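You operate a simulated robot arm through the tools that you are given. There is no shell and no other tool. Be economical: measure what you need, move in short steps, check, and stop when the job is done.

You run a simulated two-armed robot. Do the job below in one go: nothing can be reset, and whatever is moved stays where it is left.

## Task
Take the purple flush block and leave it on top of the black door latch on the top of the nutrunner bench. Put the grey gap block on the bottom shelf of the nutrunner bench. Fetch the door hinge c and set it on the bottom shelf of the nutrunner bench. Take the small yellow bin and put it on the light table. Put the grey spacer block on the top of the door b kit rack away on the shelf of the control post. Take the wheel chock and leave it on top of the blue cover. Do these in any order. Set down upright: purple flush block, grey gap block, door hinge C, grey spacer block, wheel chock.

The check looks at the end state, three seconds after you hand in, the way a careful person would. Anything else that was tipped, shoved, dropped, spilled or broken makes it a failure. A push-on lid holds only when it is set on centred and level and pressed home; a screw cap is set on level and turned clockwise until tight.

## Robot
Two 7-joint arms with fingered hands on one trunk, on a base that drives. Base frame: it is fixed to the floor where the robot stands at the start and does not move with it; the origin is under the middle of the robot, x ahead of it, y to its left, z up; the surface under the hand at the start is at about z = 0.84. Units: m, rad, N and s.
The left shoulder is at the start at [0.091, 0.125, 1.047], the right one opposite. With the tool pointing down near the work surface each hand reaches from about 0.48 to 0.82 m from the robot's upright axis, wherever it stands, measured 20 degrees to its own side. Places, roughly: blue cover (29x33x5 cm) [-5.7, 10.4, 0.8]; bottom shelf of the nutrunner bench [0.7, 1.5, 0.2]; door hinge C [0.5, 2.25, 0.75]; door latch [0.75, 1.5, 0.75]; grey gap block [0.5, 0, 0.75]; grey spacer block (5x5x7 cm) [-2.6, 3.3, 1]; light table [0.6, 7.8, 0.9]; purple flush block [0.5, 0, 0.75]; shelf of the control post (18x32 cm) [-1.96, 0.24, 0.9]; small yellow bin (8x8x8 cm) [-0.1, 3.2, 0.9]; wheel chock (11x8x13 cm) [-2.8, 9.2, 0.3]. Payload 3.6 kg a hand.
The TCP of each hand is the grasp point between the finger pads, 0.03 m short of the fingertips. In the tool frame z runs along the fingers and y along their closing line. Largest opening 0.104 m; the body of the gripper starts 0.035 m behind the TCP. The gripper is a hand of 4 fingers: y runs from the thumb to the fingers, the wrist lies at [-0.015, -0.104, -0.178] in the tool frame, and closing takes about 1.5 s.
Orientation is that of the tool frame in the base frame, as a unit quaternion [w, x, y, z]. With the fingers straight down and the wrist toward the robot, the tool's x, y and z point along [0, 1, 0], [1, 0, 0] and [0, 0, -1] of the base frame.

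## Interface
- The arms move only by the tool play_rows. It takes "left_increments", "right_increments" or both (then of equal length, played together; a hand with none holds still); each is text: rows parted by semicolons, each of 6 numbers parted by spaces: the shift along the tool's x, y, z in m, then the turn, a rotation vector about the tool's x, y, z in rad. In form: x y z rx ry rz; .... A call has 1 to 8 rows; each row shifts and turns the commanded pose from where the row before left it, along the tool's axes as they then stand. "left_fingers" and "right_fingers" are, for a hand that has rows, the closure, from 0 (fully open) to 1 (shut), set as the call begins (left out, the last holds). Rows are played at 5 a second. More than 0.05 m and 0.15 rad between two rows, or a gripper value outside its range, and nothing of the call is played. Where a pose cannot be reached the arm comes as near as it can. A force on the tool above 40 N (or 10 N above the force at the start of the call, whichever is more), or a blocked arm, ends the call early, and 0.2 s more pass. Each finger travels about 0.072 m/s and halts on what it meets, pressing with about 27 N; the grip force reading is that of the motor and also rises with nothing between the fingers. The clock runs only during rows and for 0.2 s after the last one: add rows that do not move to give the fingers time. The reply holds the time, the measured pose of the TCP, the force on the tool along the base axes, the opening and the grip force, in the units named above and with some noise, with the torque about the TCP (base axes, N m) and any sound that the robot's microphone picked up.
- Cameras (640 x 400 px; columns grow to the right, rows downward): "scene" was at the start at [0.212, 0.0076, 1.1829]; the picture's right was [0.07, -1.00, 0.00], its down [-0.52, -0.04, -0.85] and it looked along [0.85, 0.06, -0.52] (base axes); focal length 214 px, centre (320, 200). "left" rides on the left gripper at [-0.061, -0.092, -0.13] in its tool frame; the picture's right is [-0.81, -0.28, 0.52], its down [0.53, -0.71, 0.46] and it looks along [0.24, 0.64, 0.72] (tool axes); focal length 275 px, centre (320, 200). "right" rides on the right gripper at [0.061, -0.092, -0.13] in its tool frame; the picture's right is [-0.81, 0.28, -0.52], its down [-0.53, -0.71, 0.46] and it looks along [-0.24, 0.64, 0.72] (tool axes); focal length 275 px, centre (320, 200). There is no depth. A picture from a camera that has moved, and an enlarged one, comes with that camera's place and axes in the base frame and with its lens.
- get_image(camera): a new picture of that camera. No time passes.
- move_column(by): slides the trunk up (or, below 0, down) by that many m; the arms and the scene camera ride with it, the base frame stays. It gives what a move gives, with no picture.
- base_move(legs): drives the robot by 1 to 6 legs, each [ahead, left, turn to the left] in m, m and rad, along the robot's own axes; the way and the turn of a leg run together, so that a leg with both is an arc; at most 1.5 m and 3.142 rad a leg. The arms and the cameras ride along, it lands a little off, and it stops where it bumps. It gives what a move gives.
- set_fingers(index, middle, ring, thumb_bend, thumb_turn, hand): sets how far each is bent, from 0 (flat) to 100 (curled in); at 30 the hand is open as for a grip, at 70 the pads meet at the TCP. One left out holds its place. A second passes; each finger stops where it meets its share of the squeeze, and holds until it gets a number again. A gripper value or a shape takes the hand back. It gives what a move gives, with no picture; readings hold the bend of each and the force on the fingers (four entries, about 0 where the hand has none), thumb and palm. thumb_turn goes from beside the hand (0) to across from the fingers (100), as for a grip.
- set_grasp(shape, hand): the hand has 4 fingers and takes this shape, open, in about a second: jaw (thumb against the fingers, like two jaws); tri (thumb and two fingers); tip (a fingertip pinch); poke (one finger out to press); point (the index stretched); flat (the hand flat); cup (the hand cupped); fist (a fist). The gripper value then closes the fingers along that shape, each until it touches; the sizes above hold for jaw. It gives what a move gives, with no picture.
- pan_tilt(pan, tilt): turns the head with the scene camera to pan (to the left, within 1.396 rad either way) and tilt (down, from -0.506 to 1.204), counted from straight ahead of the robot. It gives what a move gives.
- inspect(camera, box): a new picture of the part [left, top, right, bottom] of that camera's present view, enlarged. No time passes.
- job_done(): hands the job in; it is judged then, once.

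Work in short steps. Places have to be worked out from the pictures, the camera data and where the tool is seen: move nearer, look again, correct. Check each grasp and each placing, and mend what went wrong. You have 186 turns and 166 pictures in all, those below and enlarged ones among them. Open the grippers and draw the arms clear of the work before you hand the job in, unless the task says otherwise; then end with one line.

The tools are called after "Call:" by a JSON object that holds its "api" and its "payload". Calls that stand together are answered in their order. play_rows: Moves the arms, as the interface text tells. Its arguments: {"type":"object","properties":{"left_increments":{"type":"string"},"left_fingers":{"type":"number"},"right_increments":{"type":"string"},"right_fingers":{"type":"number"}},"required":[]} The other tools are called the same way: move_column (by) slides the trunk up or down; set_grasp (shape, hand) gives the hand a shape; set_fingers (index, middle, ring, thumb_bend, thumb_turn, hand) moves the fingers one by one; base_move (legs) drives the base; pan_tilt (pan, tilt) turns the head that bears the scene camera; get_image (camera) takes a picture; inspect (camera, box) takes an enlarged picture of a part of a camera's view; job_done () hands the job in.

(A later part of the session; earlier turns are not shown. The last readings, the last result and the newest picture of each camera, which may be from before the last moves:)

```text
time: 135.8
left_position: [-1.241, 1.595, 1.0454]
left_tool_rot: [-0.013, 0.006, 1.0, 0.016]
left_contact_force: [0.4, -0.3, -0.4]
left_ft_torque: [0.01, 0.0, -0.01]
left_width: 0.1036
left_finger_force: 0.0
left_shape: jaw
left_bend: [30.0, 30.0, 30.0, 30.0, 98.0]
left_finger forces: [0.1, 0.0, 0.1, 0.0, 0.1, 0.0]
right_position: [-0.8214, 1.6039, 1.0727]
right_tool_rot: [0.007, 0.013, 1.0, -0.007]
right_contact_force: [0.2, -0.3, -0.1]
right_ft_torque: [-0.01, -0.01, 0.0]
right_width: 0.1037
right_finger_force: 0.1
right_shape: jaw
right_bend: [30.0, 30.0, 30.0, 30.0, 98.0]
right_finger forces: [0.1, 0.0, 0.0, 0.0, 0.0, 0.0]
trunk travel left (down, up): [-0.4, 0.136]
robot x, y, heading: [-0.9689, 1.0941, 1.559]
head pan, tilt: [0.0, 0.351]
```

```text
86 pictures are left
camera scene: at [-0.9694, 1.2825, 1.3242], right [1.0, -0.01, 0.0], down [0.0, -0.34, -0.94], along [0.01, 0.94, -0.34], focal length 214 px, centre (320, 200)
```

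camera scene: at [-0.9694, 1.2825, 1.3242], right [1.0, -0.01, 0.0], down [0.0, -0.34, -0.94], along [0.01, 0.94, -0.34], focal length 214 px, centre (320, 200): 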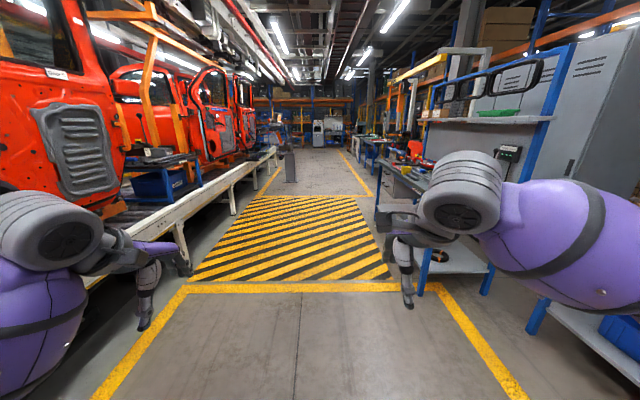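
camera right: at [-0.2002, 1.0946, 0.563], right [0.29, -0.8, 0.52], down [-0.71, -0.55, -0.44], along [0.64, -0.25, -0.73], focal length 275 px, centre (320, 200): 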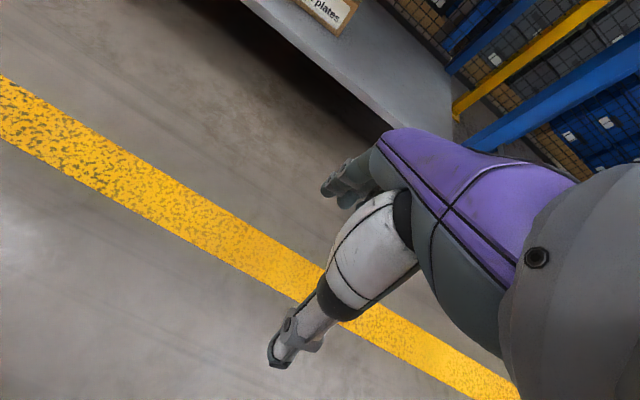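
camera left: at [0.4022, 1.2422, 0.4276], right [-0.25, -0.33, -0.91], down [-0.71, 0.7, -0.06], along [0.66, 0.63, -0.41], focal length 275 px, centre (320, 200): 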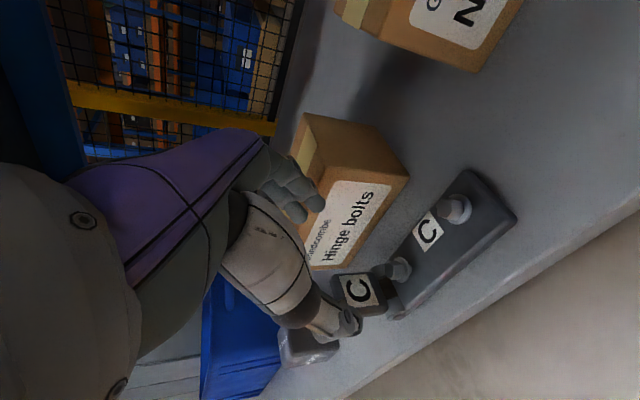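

Zoom on the left kit rack area and the right bench.

Call:
{"api": "inspect", "payload": {"camera": "scene", "box": [110, 120, 270, 230]}}

Call:
{"api": "inspect", "payload": {"camera": "scene", "box": [360, 110, 480, 190]}}

```text
3.64 times, centred on (190, 175) of scene
camera zoom: at [-0.9694, 1.2825, 1.3242], right [1.0, -0.01, 0.0], down [0.0, -0.34, -0.94], along [0.01, 0.94, -0.34], focal length 780 px, centre (793, 291)
```

zoom: 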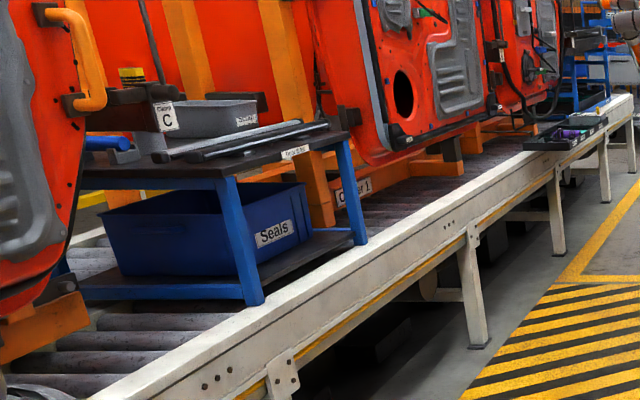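

```text
5.00 times, centred on (420, 150) of scene
camera zoom: at [-0.9694, 1.2825, 1.3242], right [1.0, -0.01, 0.0], down [0.0, -0.34, -0.94], along [0.01, 0.94, -0.34], focal length 1072 px, centre (-180, 450)
```

zoom: 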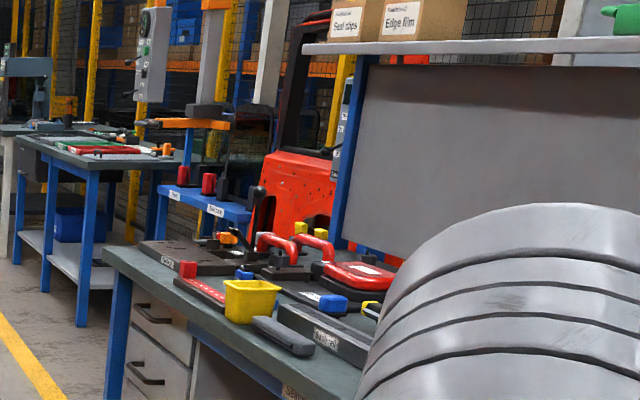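

The yellow bin is on the right bench near (-0.08, 3.4); kit racks stand on the left line. Drive up the aisle and look left at the rack.

Call:
{"api": "base_move", "payload": {"legs": [[1.0, 0, 0], [1.0, 0, 0], [0, 0, 1.57]]}}

Call:
{"api": "get_image", "payload": {"camera": "scene"}}

```text
time: 149.6
left_position: [-1.4627, 2.8349, 1.0455]
left_tool_rot: [-0.02, -0.704, 0.709, 0.002]
left_contact_force: [0.3, 0.1, -0.4]
left_ft_torque: [-0.02, 0.01, 0.03]
left_width: 0.1036
left_finger_force: 0.0
left_shape: jaw
left_bend: [30.0, 30.0, 30.0, 30.0, 98.0]
left_finger forces: [0.1, 0.0, 0.0, 0.0, 0.0, 0.0]
right_position: [-1.4751, 3.255, 1.0736]
right_tool_rot: [0.009, -0.701, 0.713, -0.001]
right_contact_force: [-0.7, -0.4, 1.1]
right_ft_torque: [-0.04, 0.0, 0.02]
right_width: 0.1041
right_finger_force: 0.1
right_shape: jaw
right_bend: [30.0, 30.0, 30.0, 30.0, 98.0]
right_finger forces: [0.0, 0.0, 0.1, 0.0, 0.1, 0.0]
trunk travel left (down, up): [-0.4, 0.136]
robot x, y, heading: [-0.9639, 3.11, 3.136]
head pan, tilt: [0.0, 0.351]
```

```text
83 pictures are left
camera scene: at [-1.1532, 3.1118, 1.3243], right [0.01, 1.0, 0.0], down [0.34, 0.0, -0.94], along [-0.94, 0.01, -0.34], focal length 214 px, centre (320, 200)
```

scene: 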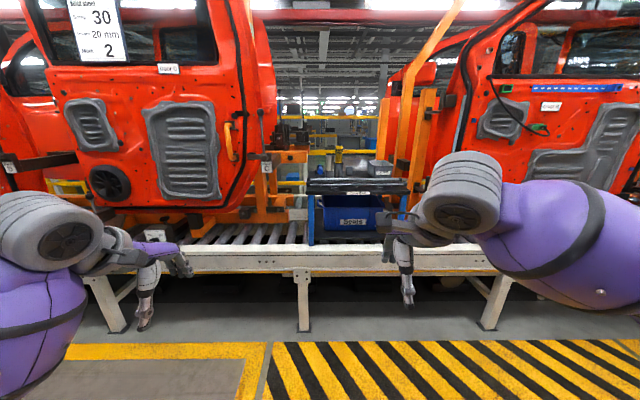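

Call:
{"api": "inspect", "payload": {"camera": "scene", "box": [280, 130, 440, 240]}}

```text
3.64 times, centred on (360, 185) of scene
camera zoom: at [-1.1532, 3.1118, 1.3243], right [0.01, 1.0, 0.0], down [0.34, 0.0, -0.94], along [-0.94, 0.01, -0.34], focal length 780 px, centre (174, 254)
```

zoom: 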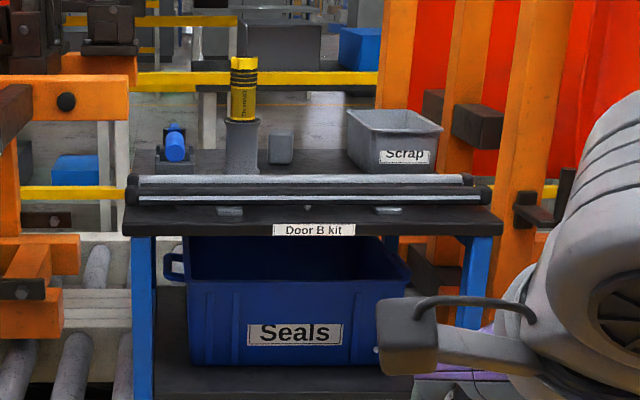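

Spacer block sits behind the bars on the Door B kit rack, right of a tall cylinder. Raise the trunk and approach.

Call:
{"api": "move_column", "payload": {"by": 0.13}}

Call:
{"api": "base_move", "payload": {"legs": [[0.72, 0, 0]]}}

Call:
{"api": "pan_tilt", "payload": {"pan": -0.2, "tilt": 0.6}}

Call:
{"api": "get_image", "payload": {"camera": "scene"}}

Call:
{"api": "get_image", "payload": {"camera": "right"}}

```text
time: 151.2
left_position: [-1.4637, 2.8343, 1.1725]
left_tool_rot: [-0.02, -0.705, 0.709, 0.002]
left_contact_force: [-0.2, -0.6, -0.5]
left_ft_torque: [0.02, 0.02, 0.0]
left_width: 0.104
left_finger_force: 0.1
left_shape: jaw
left_bend: [30.0, 30.0, 30.0, 30.0, 98.0]
left_finger forces: [0.0, 0.1, 0.0, 0.0, 0.1, 0.0]
right_position: [-1.4741, 3.2553, 1.2017]
right_tool_rot: [0.01, -0.7, 0.714, -0.001]
right_contact_force: [-0.5, -0.4, -0.4]
right_ft_torque: [0.0, -0.03, 0.03]
right_width: 0.1041
right_finger_force: 0.2
right_shape: jaw
right_bend: [30.0, 30.0, 30.0, 30.0, 98.0]
right_finger forces: [0.0, 0.0, 0.1, 0.0, 0.0, 0.0]
trunk travel left (down, up): [-0.53, 0.006]
robot x, y, heading: [-0.9648, 3.1105, 3.13]
head pan, tilt: [0.0, 0.351]
```

```text
time: 154.9
left_position: [-2.1448, 2.831, 1.1761]
left_tool_rot: [0.021, 0.71, -0.704, 0.003]
left_contact_force: [18.8, -7.6, 5.7]
left_ft_torque: [0.27, -0.09, 0.1]
left_width: 0.1018
left_finger_force: 0.1
left_shape: jaw
left_bend: [51.0, 30.0, 30.0, 30.0, 98.0]
left_finger forces: [21.4, 0.0, 0.1, 0.1, 0.0, 3.5]
right_position: [-2.1622, 3.2562, 1.2046]
right_tool_rot: [0.008, -0.702, 0.713, 0.001]
right_contact_force: [-0.5, 0.3, -0.6]
right_ft_torque: [-0.05, -0.03, 0.0]
right_width: 0.1038
right_finger_force: 0.1
right_shape: jaw
right_bend: [30.0, 30.0, 30.0, 30.0, 98.0]
right_finger forces: [0.1, 0.1, 0.0, 0.0, 0.0, 0.1]
trunk travel left (down, up): [-0.53, 0.006]
robot x, y, heading: [-1.6519, 3.116, 3.139]
head pan, tilt: [0.0, 0.351]
stopped in leg 1: the force on the tool passed its limit at 46 N (the readings are from after the stop); the commanded pose is now the measured one
```

```text
time: 155.7
left_position: [-2.1465, 2.831, 1.1758]
left_tool_rot: [0.021, 0.709, -0.704, 0.001]
left_contact_force: [22.5, -10.0, 6.6]
left_ft_torque: [0.36, 0.05, 0.12]
left_width: 0.1019
left_finger_force: 0.1
left_shape: jaw
left_bend: [51.0, 30.0, 30.0, 30.0, 98.0]
left_finger forces: [25.2, 0.0, 0.0, 0.0, 0.0, 5.0]
right_position: [-2.1628, 3.2566, 1.2054]
right_tool_rot: [0.007, -0.702, 0.712, 0.001]
right_contact_force: [-0.3, -0.7, 0.3]
right_ft_torque: [-0.01, 0.02, 0.02]
right_width: 0.1041
right_finger_force: 0.1
right_shape: jaw
right_bend: [30.0, 30.0, 30.0, 30.0, 98.0]
right_finger forces: [0.0, 0.1, 0.0, 0.0, 0.1, 0.0]
trunk travel left (down, up): [-0.53, 0.006]
robot x, y, heading: [-1.6546, 3.1138, 3.14]
head pan, tilt: [-0.201, 0.6]
```

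```text
81 pictures are left
camera scene: at [-1.7449, 3.1306, 1.4474], right [0.2, 0.98, 0.0], down [0.55, -0.11, -0.83], along [-0.81, 0.17, -0.56], focal length 214 px, centre (320, 200)
```

scene: 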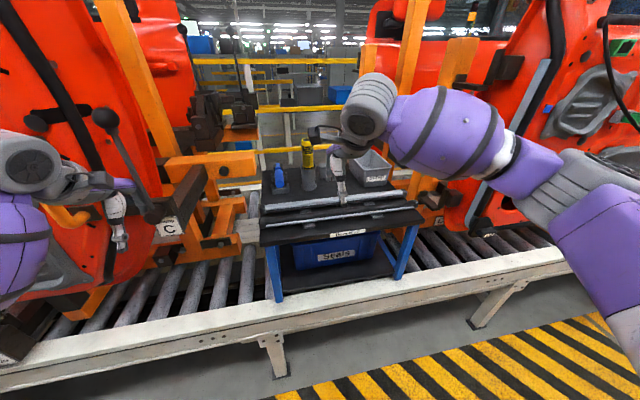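

```text
80 pictures are left
camera right: at [-2.0712, 3.1918, 1.3348], right [-0.27, 0.81, 0.53], down [0.72, 0.53, -0.44], along [-0.63, 0.26, -0.73], focal length 275 px, centre (320, 200)
```

right: 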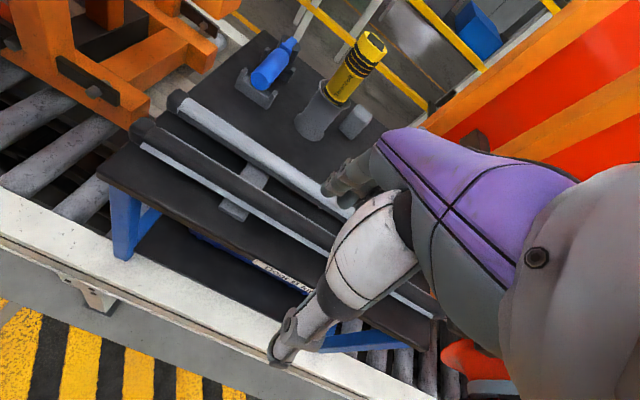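

The left hand bumped the door frame. Back off and inspect that nothing moved; zoom on the spacer too.

Call:
{"api": "base_move", "payload": {"legs": [[-0.2, 0, 0]]}}

Call:
{"api": "get_image", "payload": {"camera": "scene"}}

Call:
{"api": "inspect", "payload": {"camera": "right", "box": [240, 30, 440, 160]}}

```text
time: 157.3
left_position: [-1.9538, 2.8337, 1.1761]
left_tool_rot: [0.021, 0.708, -0.706, 0.002]
left_contact_force: [0.6, 0.3, 0.2]
left_ft_torque: [0.01, -0.04, -0.03]
left_width: 0.1041
left_finger_force: 0.1
left_shape: jaw
left_bend: [30.0, 30.0, 30.0, 30.0, 98.0]
left_finger forces: [0.0, 0.1, 0.0, 0.1, 0.0, 0.0]
right_position: [-1.9677, 3.2562, 1.2028]
right_tool_rot: [0.008, -0.702, 0.713, -0.001]
right_contact_force: [-0.3, -0.1, -0.5]
right_ft_torque: [0.02, -0.01, 0.0]
right_width: 0.104
right_finger_force: 0.0
right_shape: jaw
right_bend: [30.0, 30.0, 30.0, 30.0, 98.0]
right_finger forces: [0.1, 0.0, 0.0, 0.0, 0.0, 0.0]
trunk travel left (down, up): [-0.53, 0.006]
robot x, y, heading: [-1.4544, 3.1119, 3.134]
head pan, tilt: [-0.201, 0.6]
```

```text
79 pictures are left
camera scene: at [-1.552, 3.1318, 1.447], right [0.2, 0.98, 0.0], down [0.55, -0.11, -0.82], along [-0.81, 0.17, -0.57], focal length 214 px, centre (320, 200)
```

scene: 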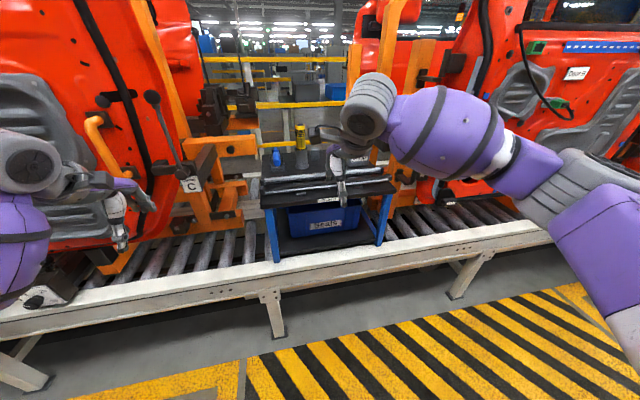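

```text
3.08 times, centred on (340, 95) of right
camera zoom: at [-1.8779, 3.1934, 1.3331], right [-0.27, 0.81, 0.52], down [0.73, 0.53, -0.44], along [-0.63, 0.26, -0.73], focal length 847 px, centre (258, 523)
```

zoom: 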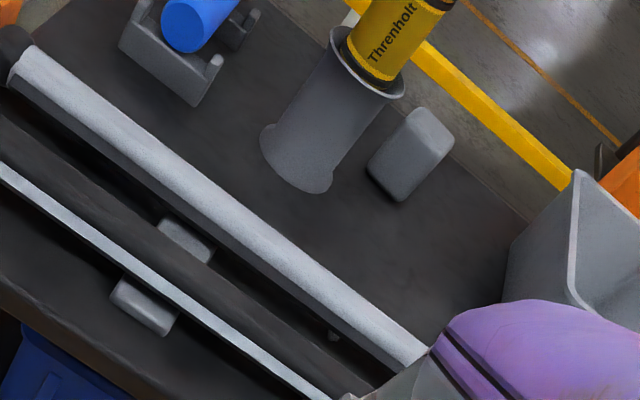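

Nothing seems displaced. I'll use the left hand (its camera side avoids the tall tube) with the robot turned right, so first tuck the right hand out to the side and level the left.

Call:
{"api": "play_rows", "payload": {"left_increments": "0 0 -0.01 0.028 -0.028 0;0 0 -0.01 0 0 0;0 0 -0.01 0 0 0;0 0 -0.01 0 0 0;0 0 0 0 0 0;0 0 0 0 0 0;0 0 0 0 0 0;0 0 0 0 0 0", "right_increments": "-0.045 0 0 0 0 0;-0.045 0 0 0 0 0;-0.045 -0.015 0 0 0 0;-0.045 -0.015 0 0 0 0;-0.045 -0.02 0 0 0 0;-0.04 -0.025 0 0 0 0;-0.03 -0.035 0 0 0 0;-0.02 -0.04 0 0 0 0"}}

Call:
{"api": "base_move", "payload": {"legs": [[0, 0, -0.5], [0.26, 0.11, 0]]}}

Call:
{"api": "pan_tilt", "payload": {"pan": 0.35, "tilt": 0.65}}

Call:
{"api": "get_image", "payload": {"camera": "scene"}}

```text
time: 159.1
left_position: [-1.9488, 2.832, 1.2175]
left_tool_rot: [0.001, 0.709, -0.705, 0.001]
left_contact_force: [0.4, -0.1, -0.5]
left_ft_torque: [0.02, 0.03, -0.01]
left_width: 0.1039
left_finger_force: 0.0
left_shape: jaw
left_bend: [30.0, 30.0, 30.0, 30.0, 98.0]
left_finger forces: [0.0, 0.0, 0.1, 0.1, 0.1, 0.1]
right_position: [-1.8106, 3.5679, 1.2094]
right_tool_rot: [0.008, -0.702, 0.712, 0.001]
right_contact_force: [0.5, 1.4, 0.1]
right_ft_torque: [0.03, 0.04, 0.0]
right_width: 0.1038
right_finger_force: 0.1
right_shape: jaw
right_bend: [30.0, 30.0, 30.0, 30.0, 98.0]
right_finger forces: [0.1, 0.0, 0.0, 0.0, 0.0, 0.1]
trunk travel left (down, up): [-0.53, 0.006]
robot x, y, heading: [-1.4555, 3.1115, 3.136]
head pan, tilt: [-0.201, 0.6]
```

```text
time: 162.5
left_position: [-2.305, 3.1374, 1.2152]
left_tool_rot: [-0.001, -0.511, 0.859, -0.003]
left_contact_force: [0.4, 0.5, -0.6]
left_ft_torque: [0.02, 0.0, 0.03]
left_width: 0.1039
left_finger_force: 0.2
left_shape: jaw
left_bend: [30.0, 30.0, 30.0, 30.0, 98.0]
left_finger forces: [0.0, 0.1, 0.0, 0.0, 0.1, 0.1]
right_position: [-1.8304, 3.7164, 1.2079]
right_tool_rot: [0.008, -0.503, 0.864, -0.002]
right_contact_force: [0.1, 0.2, -1.0]
right_ft_torque: [-0.01, 0.02, 0.03]
right_width: 0.1041
right_finger_force: 0.1
right_shape: jaw
right_bend: [30.0, 30.0, 30.0, 30.0, 98.0]
right_finger forces: [0.1, 0.0, 0.0, 0.1, 0.1, 0.0]
trunk travel left (down, up): [-0.53, 0.006]
robot x, y, heading: [-1.7322, 3.1459, 2.64]
head pan, tilt: [-0.201, 0.6]
```

```text
time: 163.4
left_position: [-2.3044, 3.1377, 1.2155]
left_tool_rot: [-0.001, -0.511, 0.859, -0.003]
left_contact_force: [-0.2, -0.2, -0.4]
left_ft_torque: [0.03, -0.02, 0.01]
left_width: 0.104
left_finger_force: 0.1
left_shape: jaw
left_bend: [30.0, 30.0, 30.0, 30.0, 98.0]
left_finger forces: [0.0, 0.0, 0.1, 0.0, 0.0, 0.0]
right_position: [-1.831, 3.7174, 1.2061]
right_tool_rot: [0.008, -0.503, 0.864, -0.004]
right_contact_force: [0.3, -0.7, 0.3]
right_ft_torque: [0.02, -0.01, 0.03]
right_width: 0.1039
right_finger_force: 0.1
right_shape: jaw
right_bend: [30.0, 30.0, 30.0, 30.0, 98.0]
right_finger forces: [0.1, 0.1, 0.0, 0.0, 0.1, 0.0]
trunk travel left (down, up): [-0.53, 0.006]
robot x, y, heading: [-1.7382, 3.1411, 2.64]
head pan, tilt: [0.351, 0.649]
```

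```text
77 pictures are left
camera scene: at [-1.8302, 3.1641, 1.4427], right [0.15, 0.99, 0.0], down [0.6, -0.09, -0.8], along [-0.79, 0.12, -0.6], focal length 214 px, centre (320, 200)
```

scene: 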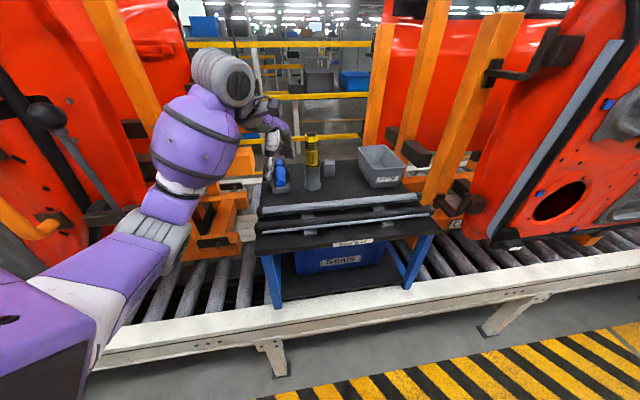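

Advance a bit along the heading, raise the left hand and align its yaw with the rack.

Call:
{"api": "base_move", "payload": {"legs": [[0.115, 0, 0]]}}

Call:
{"api": "play_rows", "payload": {"left_increments": "0 0 -0.02 0 0 -0.1;0 0 -0.02 0 0 -0.1;0 0 -0.02 0 0 -0.1;0 0 0 0 0 -0.1;0 0 0 0 0 -0.1;0 0 0 0 0 0"}}

```text
time: 164.7
left_position: [-2.405, 3.1905, 1.216]
left_tool_rot: [-0.001, -0.512, 0.859, -0.001]
left_contact_force: [0.6, -0.3, 0.2]
left_ft_torque: [0.01, -0.02, 0.01]
left_width: 0.1039
left_finger_force: 0.1
left_shape: jaw
left_bend: [30.0, 30.0, 30.0, 30.0, 98.0]
left_finger forces: [0.0, 0.0, 0.0, 0.0, 0.0, 0.0]
right_position: [-1.9301, 3.7711, 1.2084]
right_tool_rot: [0.009, -0.502, 0.865, -0.003]
right_contact_force: [-0.4, -0.4, 0.4]
right_ft_torque: [0.03, -0.01, 0.01]
right_width: 0.1038
right_finger_force: 0.1
right_shape: jaw
right_bend: [30.0, 30.0, 30.0, 30.0, 98.0]
right_finger forces: [0.1, 0.0, 0.0, 0.0, 0.1, 0.0]
trunk travel left (down, up): [-0.53, 0.006]
robot x, y, heading: [-1.8381, 3.1979, 2.64]
head pan, tilt: [0.351, 0.649]
```

```text
time: 166.1
left_position: [-2.4057, 3.1906, 1.2755]
left_tool_rot: [0.001, 0.708, -0.706, 0.001]
left_contact_force: [0.0, -0.2, 0.2]
left_ft_torque: [-0.01, 0.01, 0.04]
left_width: 0.1039
left_finger_force: 0.0
left_shape: jaw
left_bend: [30.0, 30.0, 30.0, 30.0, 98.0]
left_finger forces: [0.1, 0.1, 0.0, 0.1, 0.1, 0.0]
right_position: [-1.9316, 3.77, 1.2076]
right_tool_rot: [0.008, -0.503, 0.864, -0.003]
right_contact_force: [-0.4, -1.3, -0.5]
right_ft_torque: [-0.01, 0.0, 0.04]
right_width: 0.104
right_finger_force: 0.1
right_shape: jaw
right_bend: [30.0, 30.0, 30.0, 30.0, 98.0]
right_finger forces: [0.0, 0.0, 0.0, 0.1, 0.0, 0.0]
trunk travel left (down, up): [-0.53, 0.006]
robot x, y, heading: [-1.835, 3.202, 2.632]
head pan, tilt: [0.351, 0.649]
```

Move over the spacer above the tube's height.

Call:
{"api": "play_rows", "payload": {"left_increments": "-0.03 0.02 0 0 0 0;-0.03 0.03 0 0 0 0;-0.03 0.03 0 0 0 0;-0.025 0.035 0 0 0 0;-0.024 0.035 0 0 0 0;0 0.035 0 0 0 0;0 0.026 0 0 0 0;0 0 0 0 0 0"}}

Call:
{"api": "get_image", "payload": {"camera": "left"}}

Call:
{"api": "inspect", "payload": {"camera": "scene", "box": [250, 80, 410, 220]}}

```text
time: 167.8
left_position: [-2.5657, 3.3124, 1.2656]
left_tool_rot: [0.002, 0.708, -0.706, 0.001]
left_contact_force: [0.1, 0.4, 0.4]
left_ft_torque: [0.0, 0.02, -0.01]
left_width: 0.1038
left_finger_force: 0.0
left_shape: jaw
left_bend: [30.0, 30.0, 30.0, 30.0, 97.0]
left_finger forces: [0.0, 0.1, 0.1, 0.0, 0.0, 0.0]
left hand out of reach, approached as far as the arm can: row 5, 6, 7
right_position: [-1.9311, 3.7699, 1.2088]
right_tool_rot: [0.009, -0.503, 0.864, -0.003]
right_contact_force: [-0.5, 0.4, -0.1]
right_ft_torque: [0.03, -0.02, -0.02]
right_width: 0.1041
right_finger_force: 0.1
right_shape: jaw
right_bend: [30.0, 30.0, 30.0, 30.0, 98.0]
right_finger forces: [0.1, 0.1, 0.1, 0.0, 0.0, 0.1]
trunk travel left (down, up): [-0.53, 0.006]
robot x, y, heading: [-1.8393, 3.1972, 2.642]
head pan, tilt: [0.351, 0.649]
```

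```text
76 pictures are left
camera left: at [-2.4725, 3.3734, 1.3962], right [0.27, 0.81, -0.52], down [0.71, -0.53, -0.45], along [-0.64, -0.25, -0.72], focal length 275 px, centre (320, 200)
```

left: 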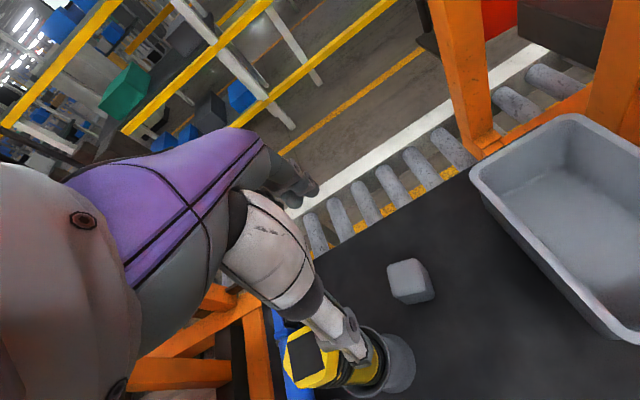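

```text
2.86 times, centred on (330, 150) of scene
camera zoom: at [-1.9305, 3.2173, 1.4427], right [0.15, 0.99, 0.0], down [0.6, -0.09, -0.8], along [-0.79, 0.12, -0.6], focal length 613 px, centre (291, 343)
```

zoom: 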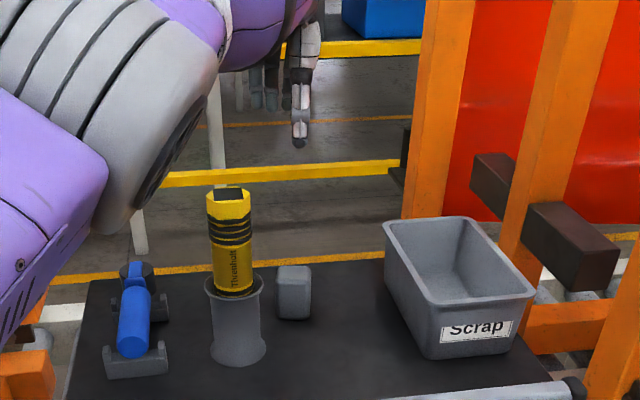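

Just out of reach; nudge the base closer.

Call:
{"api": "base_move", "payload": {"legs": [[0.061, 0.013, 0]]}}

Call:
{"api": "move_column", "payload": {"by": -0.06}}

Call:
{"api": "inspect", "payload": {"camera": "left", "box": [260, 190, 480, 390]}}

```text
time: 168.8
left_position: [-2.6242, 3.3297, 1.2659]
left_tool_rot: [0.001, 0.708, -0.706, 0.002]
left_contact_force: [0.1, 0.5, 0.0]
left_ft_torque: [0.0, -0.03, 0.03]
left_width: 0.1039
left_finger_force: 0.0
left_shape: jaw
left_bend: [30.0, 30.0, 30.0, 30.0, 97.0]
left_finger forces: [0.0, 0.0, 0.0, 0.0, 0.0, 0.0]
right_position: [-1.9889, 3.7893, 1.2087]
right_tool_rot: [0.009, -0.503, 0.864, -0.001]
right_contact_force: [-0.1, 0.4, -0.5]
right_ft_torque: [0.0, 0.01, -0.01]
right_width: 0.1041
right_finger_force: 0.1
right_shape: jaw
right_bend: [30.0, 30.0, 30.0, 30.0, 98.0]
right_finger forces: [0.1, 0.0, 0.0, 0.0, 0.0, 0.0]
trunk travel left (down, up): [-0.53, 0.006]
robot x, y, heading: [-1.8906, 3.2127, 2.64]
head pan, tilt: [0.351, 0.649]
```

```text
time: 169.8
left_position: [-2.623, 3.3304, 1.2066]
left_tool_rot: [0.002, 0.708, -0.706, 0.0]
left_contact_force: [-0.1, -0.7, -1.3]
left_ft_torque: [-0.01, 0.01, 0.0]
left_width: 0.1038
left_finger_force: 0.0
left_shape: jaw
left_bend: [30.0, 30.0, 30.0, 30.0, 97.0]
left_finger forces: [0.0, 0.0, 0.1, 0.0, 0.0, 0.0]
right_position: [-1.9888, 3.7869, 1.1484]
right_tool_rot: [0.009, -0.503, 0.864, -0.002]
right_contact_force: [-0.7, 0.1, -0.1]
right_ft_torque: [-0.02, 0.01, 0.03]
right_width: 0.104
right_finger_force: 0.2
right_shape: jaw
right_bend: [30.0, 30.0, 30.0, 30.0, 98.0]
right_finger forces: [0.0, 0.0, 0.1, 0.1, 0.0, 0.0]
trunk travel left (down, up): [-0.47, 0.066]
robot x, y, heading: [-1.8939, 3.2196, 2.642]
head pan, tilt: [0.351, 0.649]
```

```text
2.00 times, centred on (370, 290) of left
camera zoom: at [-2.5306, 3.3913, 1.3373], right [0.27, 0.81, -0.52], down [0.71, -0.53, -0.45], along [-0.65, -0.25, -0.72], focal length 551 px, centre (220, 20)
```

zoom: 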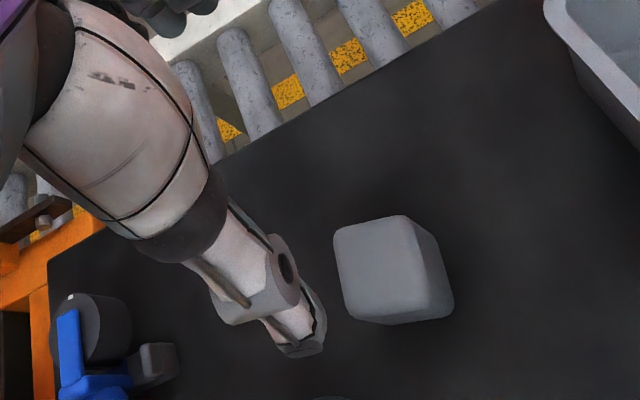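

Spacer centre estimated (-2.605, 3.324). First a small corrective step to see how the command responds.

Call:
{"api": "play_rows", "payload": {"left_increments": "0.002 -0.008 0.02 0 0 0;0.002 -0.008 0.02 0 0 0;0 0 0 0 0 0"}}

```text
time: 170.6
left_position: [-2.6079, 3.3247, 1.1658]
left_tool_rot: [0.002, 0.708, -0.706, 0.001]
left_contact_force: [0.7, 0.5, 0.1]
left_ft_torque: [0.0, 0.03, 0.01]
left_width: 0.1039
left_finger_force: 0.1
left_shape: jaw
left_bend: [30.0, 30.0, 30.0, 30.0, 97.0]
left_finger forces: [0.0, 0.1, 0.0, 0.0, 0.0, 0.1]
right_position: [-1.9889, 3.7871, 1.1476]
right_tool_rot: [0.009, -0.503, 0.864, -0.002]
right_contact_force: [-0.6, 0.6, -0.1]
right_ft_torque: [-0.02, -0.01, 0.0]
right_width: 0.1038
right_finger_force: 0.0
right_shape: jaw
right_bend: [30.0, 30.0, 30.0, 30.0, 98.0]
right_finger forces: [0.0, 0.0, 0.0, 0.0, 0.0, 0.1]
trunk travel left (down, up): [-0.47, 0.066]
robot x, y, heading: [-1.8978, 3.2166, 2.634]
head pan, tilt: [0.351, 0.649]
```

Responsive. Descend around the spacer in small steps.

Call:
{"api": "play_rows", "payload": {"left_increments": "-0.002 0 0.03 0 0 0;0 0 0.03 0 0 0;0 0 0.03 0 0 0;0 0 0.03 0 0 0;0 0 0.018 0 0 0;0 0 0 0 0 0"}}

Call:
{"api": "inspect", "payload": {"camera": "scene", "box": [240, 80, 400, 220]}}

Call:
{"api": "inspect", "payload": {"camera": "left", "box": [220, 190, 440, 390]}}

```text
time: 172.0
left_position: [-2.6074, 3.329, 1.0259]
left_tool_rot: [0.002, 0.708, -0.706, 0.002]
left_contact_force: [-0.2, -0.3, 0.1]
left_ft_torque: [-0.01, -0.04, -0.01]
left_width: 0.1039
left_finger_force: 0.0
left_shape: jaw
left_bend: [30.0, 30.0, 30.0, 30.0, 97.0]
left_finger forces: [0.0, 0.1, 0.0, 0.1, 0.0, 0.1]
right_position: [-1.9892, 3.7878, 1.1478]
right_tool_rot: [0.008, -0.503, 0.864, -0.002]
right_contact_force: [0.1, 0.1, 0.0]
right_ft_torque: [0.02, 0.04, 0.01]
right_width: 0.1037
right_finger_force: 0.1
right_shape: jaw
right_bend: [30.0, 30.0, 30.0, 30.0, 98.0]
right_finger forces: [0.0, 0.0, 0.0, 0.0, 0.1, 0.1]
trunk travel left (down, up): [-0.47, 0.066]
robot x, y, heading: [-1.8893, 3.2139, 2.636]
head pan, tilt: [0.351, 0.649]
```

```text
2.86 times, centred on (320, 150) of scene
camera zoom: at [-2.0374, 3.2618, 1.3768], right [0.15, 0.99, 0.0], down [0.6, -0.09, -0.8], along [-0.79, 0.12, -0.6], focal length 613 px, centre (320, 343)
```

zoom: 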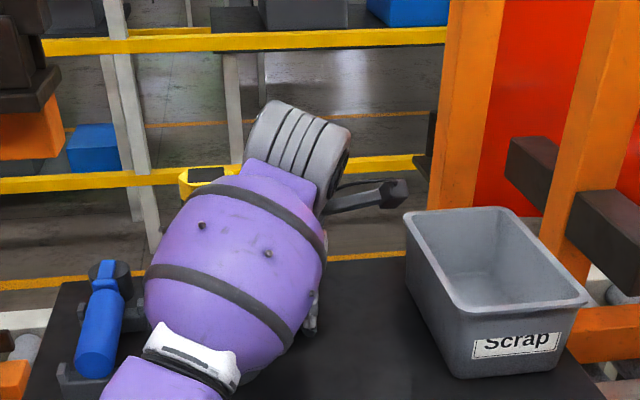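

```text
2.00 times, centred on (330, 290) of left
camera zoom: at [-2.5144, 3.3892, 1.1575], right [0.27, 0.81, -0.52], down [0.71, -0.53, -0.45], along [-0.64, -0.25, -0.72], focal length 551 px, centre (300, 20)
```

zoom: 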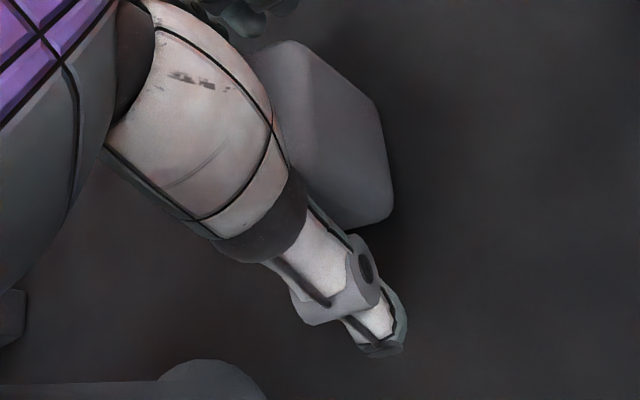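

No contact; block is between thumb and fingers. Close.

Call:
{"api": "play_rows", "payload": {"left_increments": "0 0 0 0 0 0;0 0 0 0 0 0;0 0 0 0 0 0;0 0 0 0 0 0;0 0 0 0 0 0;0 0 0 0 0 0;0 0 0 0 0 0;0 0 0 0 0 0", "left_fingers": 1}}

Call:
{"api": "play_rows", "payload": {"left_increments": "0 0 -0.02 0 0 0;0 0 -0.04 0 0 0;0 0 -0.04 0 0 0;0 0 -0.04 0 0 0;0 0 -0.04 0 0 0;0 0 -0.04 0 0 0;0 0 -0.02 0 0 0;0 0 0 0 0 0"}}

Call:
{"api": "get_image", "payload": {"camera": "left"}}

Call:
{"api": "get_image", "payload": {"camera": "scene"}}

```text
time: 173.8
left_position: [-2.607, 3.3288, 1.0266]
left_tool_rot: [0.0, 0.708, -0.707, 0.001]
left_contact_force: [0.4, 0.2, -0.5]
left_ft_torque: [0.01, -0.05, 0.03]
left_width: 0.0403
left_finger_force: 26.7
left_shape: jaw
left_bend: [74.0, 50.0, 46.0, 72.0, 100.0]
left_finger forces: [14.2, 6.8, 3.7, 0.0, 24.1, 0.0]
right_position: [-1.9901, 3.7879, 1.1479]
right_tool_rot: [0.009, -0.503, 0.864, -0.002]
right_contact_force: [-0.3, 0.6, 0.0]
right_ft_torque: [0.03, 0.01, 0.03]
right_width: 0.1039
right_finger_force: 0.2
right_shape: jaw
right_bend: [30.0, 30.0, 30.0, 30.0, 98.0]
right_finger forces: [0.0, 0.0, 0.1, 0.0, 0.0, 0.0]
trunk travel left (down, up): [-0.47, 0.066]
robot x, y, heading: [-1.8964, 3.2159, 2.635]
head pan, tilt: [0.351, 0.649]
```

```text
time: 175.6
left_position: [-2.6076, 3.3302, 1.2684]
left_tool_rot: [0.001, 0.708, -0.706, 0.001]
left_contact_force: [-0.3, 0.1, -0.3]
left_ft_torque: [0.01, -0.01, 0.0]
left_width: 0.04
left_finger_force: 26.9
left_shape: jaw
left_bend: [74.0, 50.0, 46.0, 72.0, 100.0]
left_finger forces: [14.2, 6.7, 3.7, 0.0, 24.0, 0.1]
right_position: [-1.9889, 3.7889, 1.1481]
right_tool_rot: [0.008, -0.502, 0.865, -0.002]
right_contact_force: [0.5, -0.1, -0.6]
right_ft_torque: [0.01, 0.01, 0.01]
right_width: 0.1037
right_finger_force: 0.0
right_shape: jaw
right_bend: [30.0, 30.0, 30.0, 30.0, 98.0]
right_finger forces: [0.0, 0.0, 0.1, 0.0, 0.0, 0.0]
trunk travel left (down, up): [-0.47, 0.066]
robot x, y, heading: [-1.8949, 3.218, 2.64]
head pan, tilt: [0.351, 0.649]
```

```text
71 pictures are left
camera left: at [-2.5153, 3.3909, 1.3989], right [0.27, 0.81, -0.52], down [0.71, -0.53, -0.45], along [-0.64, -0.25, -0.72], focal length 275 px, centre (320, 200)
```

left: 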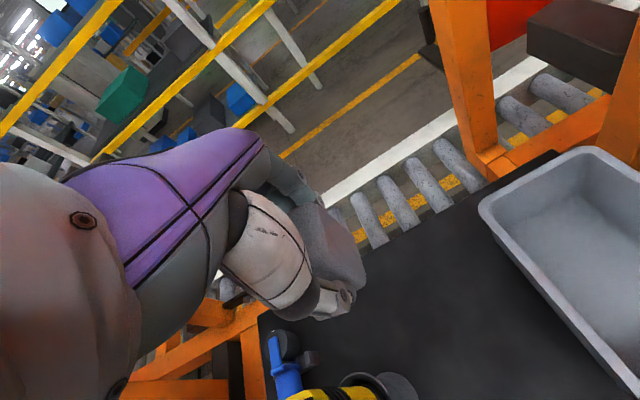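

```text
70 pictures are left
camera scene: at [-2.0377, 3.2618, 1.3767], right [0.15, 0.99, 0.0], down [0.6, -0.09, -0.8], along [-0.79, 0.12, -0.6], focal length 214 px, centre (320, 200)
```

scene: 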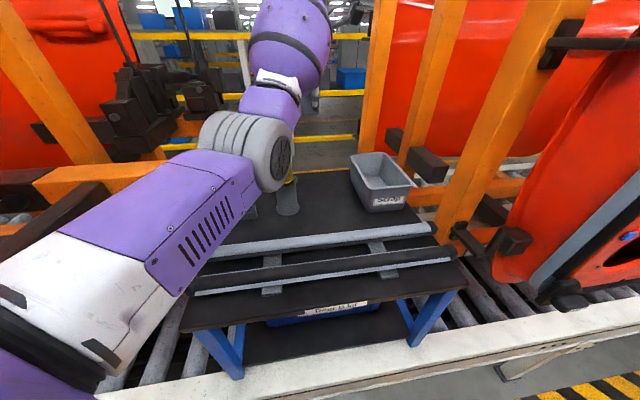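

Spacer held; tube untouched. Retreat straight out (+x), then turn to go to the control post at (-1.96, 0.24).

Call:
{"api": "base_move", "payload": {"legs": [[-0.53, -0.29, 0], [0, 0, 0.5]]}}

Call:
{"api": "play_rows", "payload": {"left_increments": "0 0 0 0 0 0.1;0 -0.04 0 0 0 0.1;0 -0.04 0 0 0 0.1;0 -0.04 0 0 0 0.1;0 -0.04 0 0 0 0.1;0 -0.03 0.02 0 0 0;0 0 0 0 0 0"}}

Call:
{"api": "pan_tilt", "payload": {"pan": 1.3, "tilt": 0.3}}

Call:
{"api": "get_image", "payload": {"camera": "scene"}}

```text
time: 180.4
left_position: [-1.974, 2.9718, 1.2674]
left_tool_rot: [0.001, 0.865, -0.502, 0.002]
left_contact_force: [0.3, 0.3, -1.0]
left_ft_torque: [-0.04, 0.0, 0.03]
left_width: 0.04
left_finger_force: 26.8
left_shape: jaw
left_bend: [74.0, 50.0, 46.0, 73.0, 100.0]
left_finger forces: [14.1, 6.8, 3.8, 0.1, 24.0, 0.0]
right_position: [-1.6632, 3.674, 1.1477]
right_tool_rot: [0.01, -0.707, 0.707, 0.0]
right_contact_force: [-0.9, -0.6, -0.3]
right_ft_torque: [0.0, -0.02, 0.03]
right_width: 0.104
right_finger_force: 0.2
right_shape: jaw
right_bend: [30.0, 30.0, 30.0, 30.0, 98.0]
right_finger forces: [0.0, 0.0, 0.0, 0.1, 0.1, 0.1]
trunk travel left (down, up): [-0.47, 0.066]
robot x, y, heading: [-1.2985, 3.2263, -3.13]
head pan, tilt: [0.351, 0.649]
```

```text
time: 182.0
left_position: [-1.8477, 2.9823, 1.2419]
left_tool_rot: [0.0, 0.714, -0.7, 0.002]
left_contact_force: [-0.4, -0.9, -1.1]
left_ft_torque: [-0.01, 0.03, -0.03]
left_width: 0.0397
left_finger_force: 26.5
left_shape: jaw
left_bend: [74.0, 50.0, 47.0, 73.0, 100.0]
left_finger forces: [14.2, 6.6, 3.8, 0.0, 23.9, 0.0]
left hand out of reach, approached as far as the arm can: row 5, 6
right_position: [-1.6636, 3.6751, 1.1483]
right_tool_rot: [0.009, -0.706, 0.708, 0.0]
right_contact_force: [-0.1, -1.1, 0.5]
right_ft_torque: [0.01, 0.02, 0.02]
right_width: 0.104
right_finger_force: 0.0
right_shape: jaw
right_bend: [30.0, 30.0, 30.0, 30.0, 98.0]
right_finger forces: [0.0, 0.0, 0.1, 0.0, 0.0, 0.0]
trunk travel left (down, up): [-0.47, 0.066]
robot x, y, heading: [-1.2985, 3.2236, -3.125]
head pan, tilt: [0.351, 0.649]
```

```text
time: 183.3
left_position: [-1.8476, 2.9821, 1.2415]
left_tool_rot: [0.0, 0.713, -0.701, 0.002]
left_contact_force: [0.7, -0.2, -1.3]
left_ft_torque: [0.02, -0.01, -0.01]
left_width: 0.0395
left_finger_force: 27.4
left_shape: jaw
left_bend: [74.0, 50.0, 47.0, 73.0, 100.0]
left_finger forces: [14.1, 6.7, 3.9, 0.1, 23.9, 0.0]
right_position: [-1.6629, 3.6739, 1.1475]
right_tool_rot: [0.009, -0.706, 0.708, 0.0]
right_contact_force: [0.2, 0.9, 0.0]
right_ft_torque: [-0.01, 0.01, 0.02]
right_width: 0.1037
right_finger_force: 0.0
right_shape: jaw
right_bend: [30.0, 30.0, 30.0, 30.0, 98.0]
right_finger forces: [0.1, 0.1, 0.0, 0.1, 0.0, 0.0]
trunk travel left (down, up): [-0.47, 0.066]
robot x, y, heading: [-1.3018, 3.2209, -3.13]
head pan, tilt: [1.3, 0.3]
```

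```text
69 pictures are left
camera scene: at [-1.3877, 3.1344, 1.4085], right [-0.97, 0.26, 0.0], down [0.08, 0.29, -0.96], along [-0.25, -0.92, -0.3], focal length 214 px, centre (320, 200)
```

scene: 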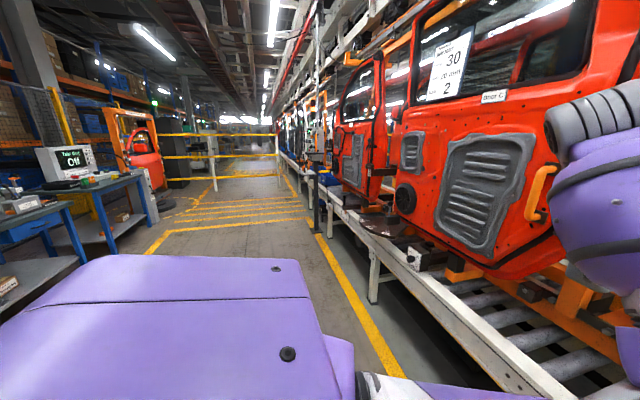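

Call:
{"api": "inspect", "payload": {"camera": "scene", "box": [270, 110, 380, 250]}}

```text
2.86 times, centred on (325, 180) of scene
camera zoom: at [-1.3877, 3.1344, 1.4085], right [-0.97, 0.26, 0.0], down [0.08, 0.29, -0.96], along [-0.25, -0.92, -0.3], focal length 613 px, centre (306, 257)
```

zoom: 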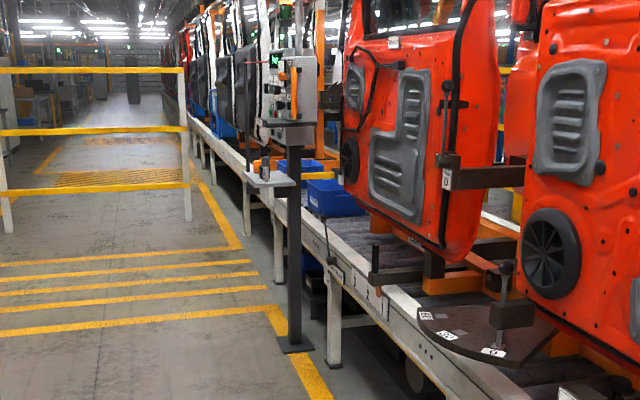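

The control post's shelf sticks out into the aisle. Drive sideways down to it.

Call:
{"api": "base_move", "payload": {"legs": [[0.08, 1.35, -0.012], [0, 1.35, 0]]}}

Call:
{"api": "pan_tilt", "payload": {"pan": 0.3, "tilt": 0.6}}

Call:
{"api": "get_image", "payload": {"camera": "scene"}}

```text
time: 202.1
left_position: [-1.9334, 0.836, 1.2409]
left_tool_rot: [0.003, -0.694, 0.72, -0.002]
left_contact_force: [1.0, 7.0, -0.5]
left_ft_torque: [-0.48, 0.11, -0.13]
left_width: 0.04
left_finger_force: 27.3
left_shape: jaw
left_bend: [74.0, 50.0, 47.0, 73.0, 100.0]
left_finger forces: [14.2, 6.5, 4.6, 0.0, 23.9, 6.3]
right_position: [-1.7321, 1.5136, 1.1482]
right_tool_rot: [0.007, -0.699, 0.715, -0.001]
right_contact_force: [-0.9, 0.1, -0.2]
right_ft_torque: [0.01, 0.01, 0.02]
right_width: 0.104
right_finger_force: 0.1
right_shape: jaw
right_bend: [30.0, 30.0, 30.0, 30.0, 98.0]
right_finger forces: [0.1, 0.1, 0.0, 0.0, 0.0, 0.0]
trunk travel left (down, up): [-0.47, 0.066]
robot x, y, heading: [-1.377, 1.0522, 3.13]
head pan, tilt: [1.3, 0.3]
stopped in leg 2: the robot was blocked; the commanded pose is now the measured one
```

```text
time: 203.3
left_position: [-1.9333, 0.8358, 1.2416]
left_tool_rot: [0.002, -0.695, 0.719, -0.003]
left_contact_force: [2.1, 11.4, -2.0]
left_ft_torque: [-0.73, 0.11, -0.24]
left_width: 0.0399
left_finger_force: 26.6
left_shape: jaw
left_bend: [74.0, 50.0, 47.0, 73.0, 100.0]
left_finger forces: [14.2, 6.6, 5.1, 0.0, 23.9, 9.8]
right_position: [-1.7342, 1.515, 1.1476]
right_tool_rot: [0.009, -0.699, 0.715, -0.001]
right_contact_force: [-0.3, 0.3, 0.2]
right_ft_torque: [0.0, 0.02, -0.01]
right_width: 0.1041
right_finger_force: 0.0
right_shape: jaw
right_bend: [30.0, 30.0, 30.0, 30.0, 98.0]
right_finger forces: [0.0, 0.0, 0.0, 0.0, 0.0, 0.0]
trunk travel left (down, up): [-0.47, 0.066]
robot x, y, heading: [-1.377, 1.0536, 3.128]
head pan, tilt: [0.3, 0.6]
```

```text
67 pictures are left
camera scene: at [-1.5284, 1.033, 1.3811], right [-0.29, 0.96, 0.0], down [0.54, 0.16, -0.83], along [-0.79, -0.24, -0.56], focal length 214 px, centre (320, 200)
```

scene: 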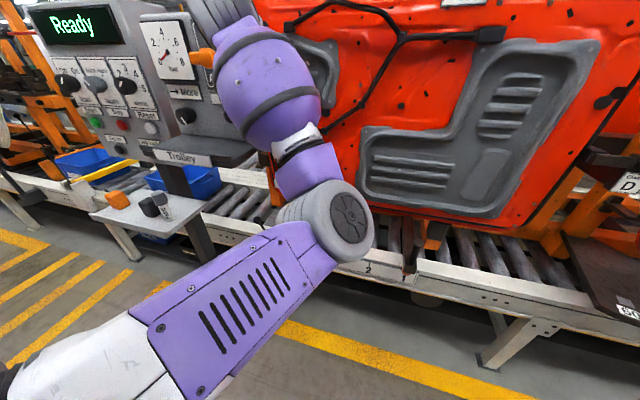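

The left hand touched the control box side. Back off at once and look.

Call:
{"api": "base_move", "payload": {"legs": [[0, -0.2, 0], [-0.25, 0, 0]]}}

Call:
{"api": "get_image", "payload": {"camera": "scene"}}

Call:
{"api": "inspect", "payload": {"camera": "scene", "box": [40, 80, 240, 260]}}

```text
time: 207.2
left_position: [-1.673, 1.0306, 1.2404]
left_tool_rot: [0.004, -0.697, 0.717, -0.003]
left_contact_force: [0.2, 0.2, -0.2]
left_ft_torque: [0.01, 0.01, 0.03]
left_width: 0.0399
left_finger_force: 26.7
left_shape: jaw
left_bend: [74.0, 50.0, 47.0, 73.0, 100.0]
left_finger forces: [14.2, 6.6, 3.9, 0.1, 23.9, 0.0]
right_position: [-1.4755, 1.7094, 1.1481]
right_tool_rot: [0.008, -0.699, 0.715, 0.0]
right_contact_force: [0.4, 0.0, 0.1]
right_ft_torque: [0.0, 0.0, 0.0]
right_width: 0.1038
right_finger_force: 0.0
right_shape: jaw
right_bend: [30.0, 30.0, 30.0, 30.0, 98.0]
right_finger forces: [0.0, 0.1, 0.0, 0.1, 0.1, 0.1]
trunk travel left (down, up): [-0.47, 0.066]
robot x, y, heading: [-1.1165, 1.2526, 3.137]
head pan, tilt: [0.3, 0.6]
```

```text
66 pictures are left
camera scene: at [-1.2698, 1.2293, 1.381], right [-0.29, 0.96, 0.0], down [0.54, 0.16, -0.83], along [-0.79, -0.24, -0.56], focal length 214 px, centre (320, 200)
```

scene: 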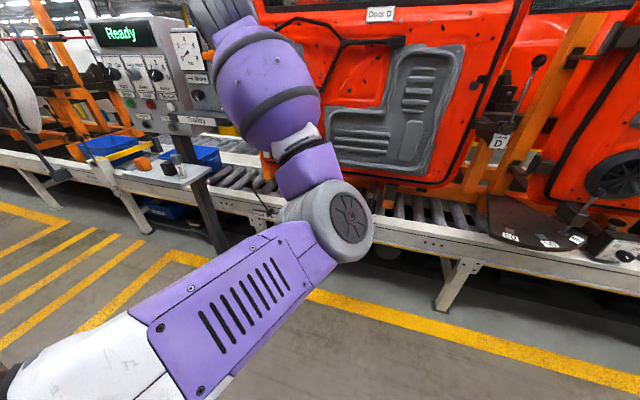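

```text
2.22 times, centred on (140, 170) of scene
camera zoom: at [-1.2698, 1.2293, 1.381], right [-0.29, 0.96, 0.0], down [0.54, 0.16, -0.83], along [-0.79, -0.24, -0.56], focal length 477 px, centre (720, 267)
```

zoom: 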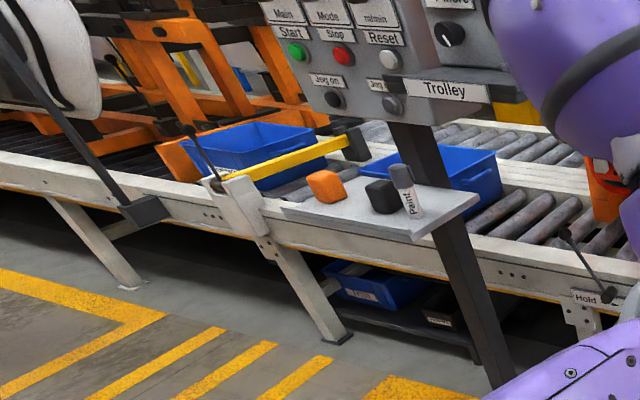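

Shelf is at z≈0.9, x −1.86…−2.04, y 0.08…0.42 with an orange item, black block and paint marker on it. Drive to face it from a safe distance.

Call:
{"api": "base_move", "payload": {"legs": [[0, 0.82, 0]]}}

Call:
{"api": "pan_tilt", "payload": {"pan": 0.2, "tilt": 0.5}}

Call:
{"api": "get_image", "payload": {"camera": "scene"}}

Call:
{"api": "get_image", "payload": {"camera": "left"}}

```text
time: 214.7
left_position: [-1.6807, 0.2246, 1.2408]
left_tool_rot: [0.005, -0.695, 0.719, -0.003]
left_contact_force: [0.5, -0.4, -1.3]
left_ft_torque: [0.03, 0.02, -0.02]
left_width: 0.0397
left_finger_force: 27.1
left_shape: jaw
left_bend: [74.0, 50.0, 47.0, 73.0, 100.0]
left_finger forces: [14.2, 6.6, 3.9, 0.0, 23.9, 0.1]
right_position: [-1.4821, 0.9043, 1.147]
right_tool_rot: [0.008, -0.699, 0.715, 0.0]
right_contact_force: [0.1, 0.1, -0.2]
right_ft_torque: [0.02, -0.03, 0.04]
right_width: 0.1041
right_finger_force: 0.0
right_shape: jaw
right_bend: [30.0, 30.0, 30.0, 30.0, 98.0]
right_finger forces: [0.0, 0.0, 0.0, 0.0, 0.0, 0.0]
trunk travel left (down, up): [-0.47, 0.066]
robot x, y, heading: [-1.1238, 0.4447, 3.131]
head pan, tilt: [0.3, 0.6]
```

```text
time: 215.3
left_position: [-1.6817, 0.2242, 1.2412]
left_tool_rot: [0.004, -0.696, 0.718, -0.003]
left_contact_force: [-0.3, 0.2, -1.8]
left_ft_torque: [-0.01, 0.01, -0.02]
left_width: 0.0399
left_finger_force: 26.7
left_shape: jaw
left_bend: [74.0, 50.0, 47.0, 73.0, 100.0]
left_finger forces: [14.1, 6.6, 3.9, 0.0, 23.9, 0.0]
right_position: [-1.482, 0.904, 1.1485]
right_tool_rot: [0.009, -0.699, 0.715, 0.0]
right_contact_force: [-1.1, 0.4, -1.0]
right_ft_torque: [-0.02, -0.01, -0.01]
right_width: 0.1041
right_finger_force: 0.3
right_shape: jaw
right_bend: [30.0, 30.0, 30.0, 30.0, 98.0]
right_finger forces: [0.0, 0.0, 0.0, 0.1, 0.0, 0.0]
trunk travel left (down, up): [-0.47, 0.066]
robot x, y, heading: [-1.1259, 0.4463, 3.131]
head pan, tilt: [0.201, 0.499]
```

```text
64 pictures are left
camera scene: at [-1.2817, 0.4302, 1.39], right [-0.19, 0.98, 0.0], down [0.47, 0.09, -0.88], along [-0.86, -0.17, -0.48], focal length 214 px, centre (320, 200)
```

scene: 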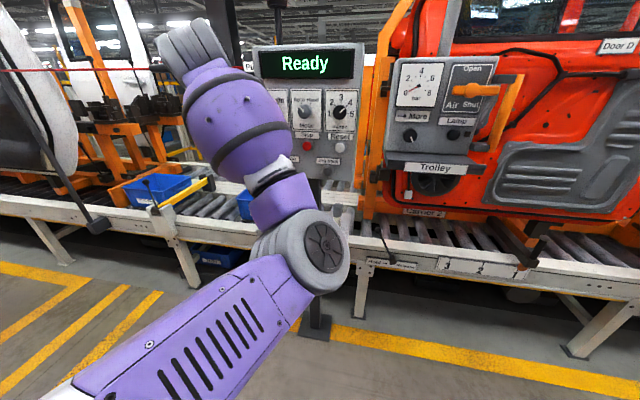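

```text
63 pictures are left
camera left: at [-1.5885, 0.2821, 1.3729], right [0.31, 0.8, -0.51], down [0.7, -0.55, -0.45], along [-0.65, -0.22, -0.73], focal length 275 px, centre (320, 200)
```

left: 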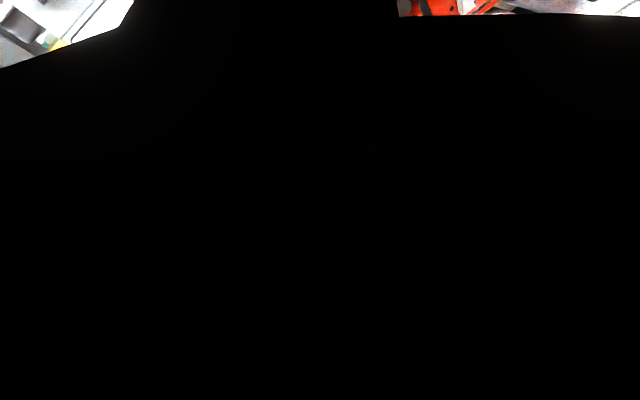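

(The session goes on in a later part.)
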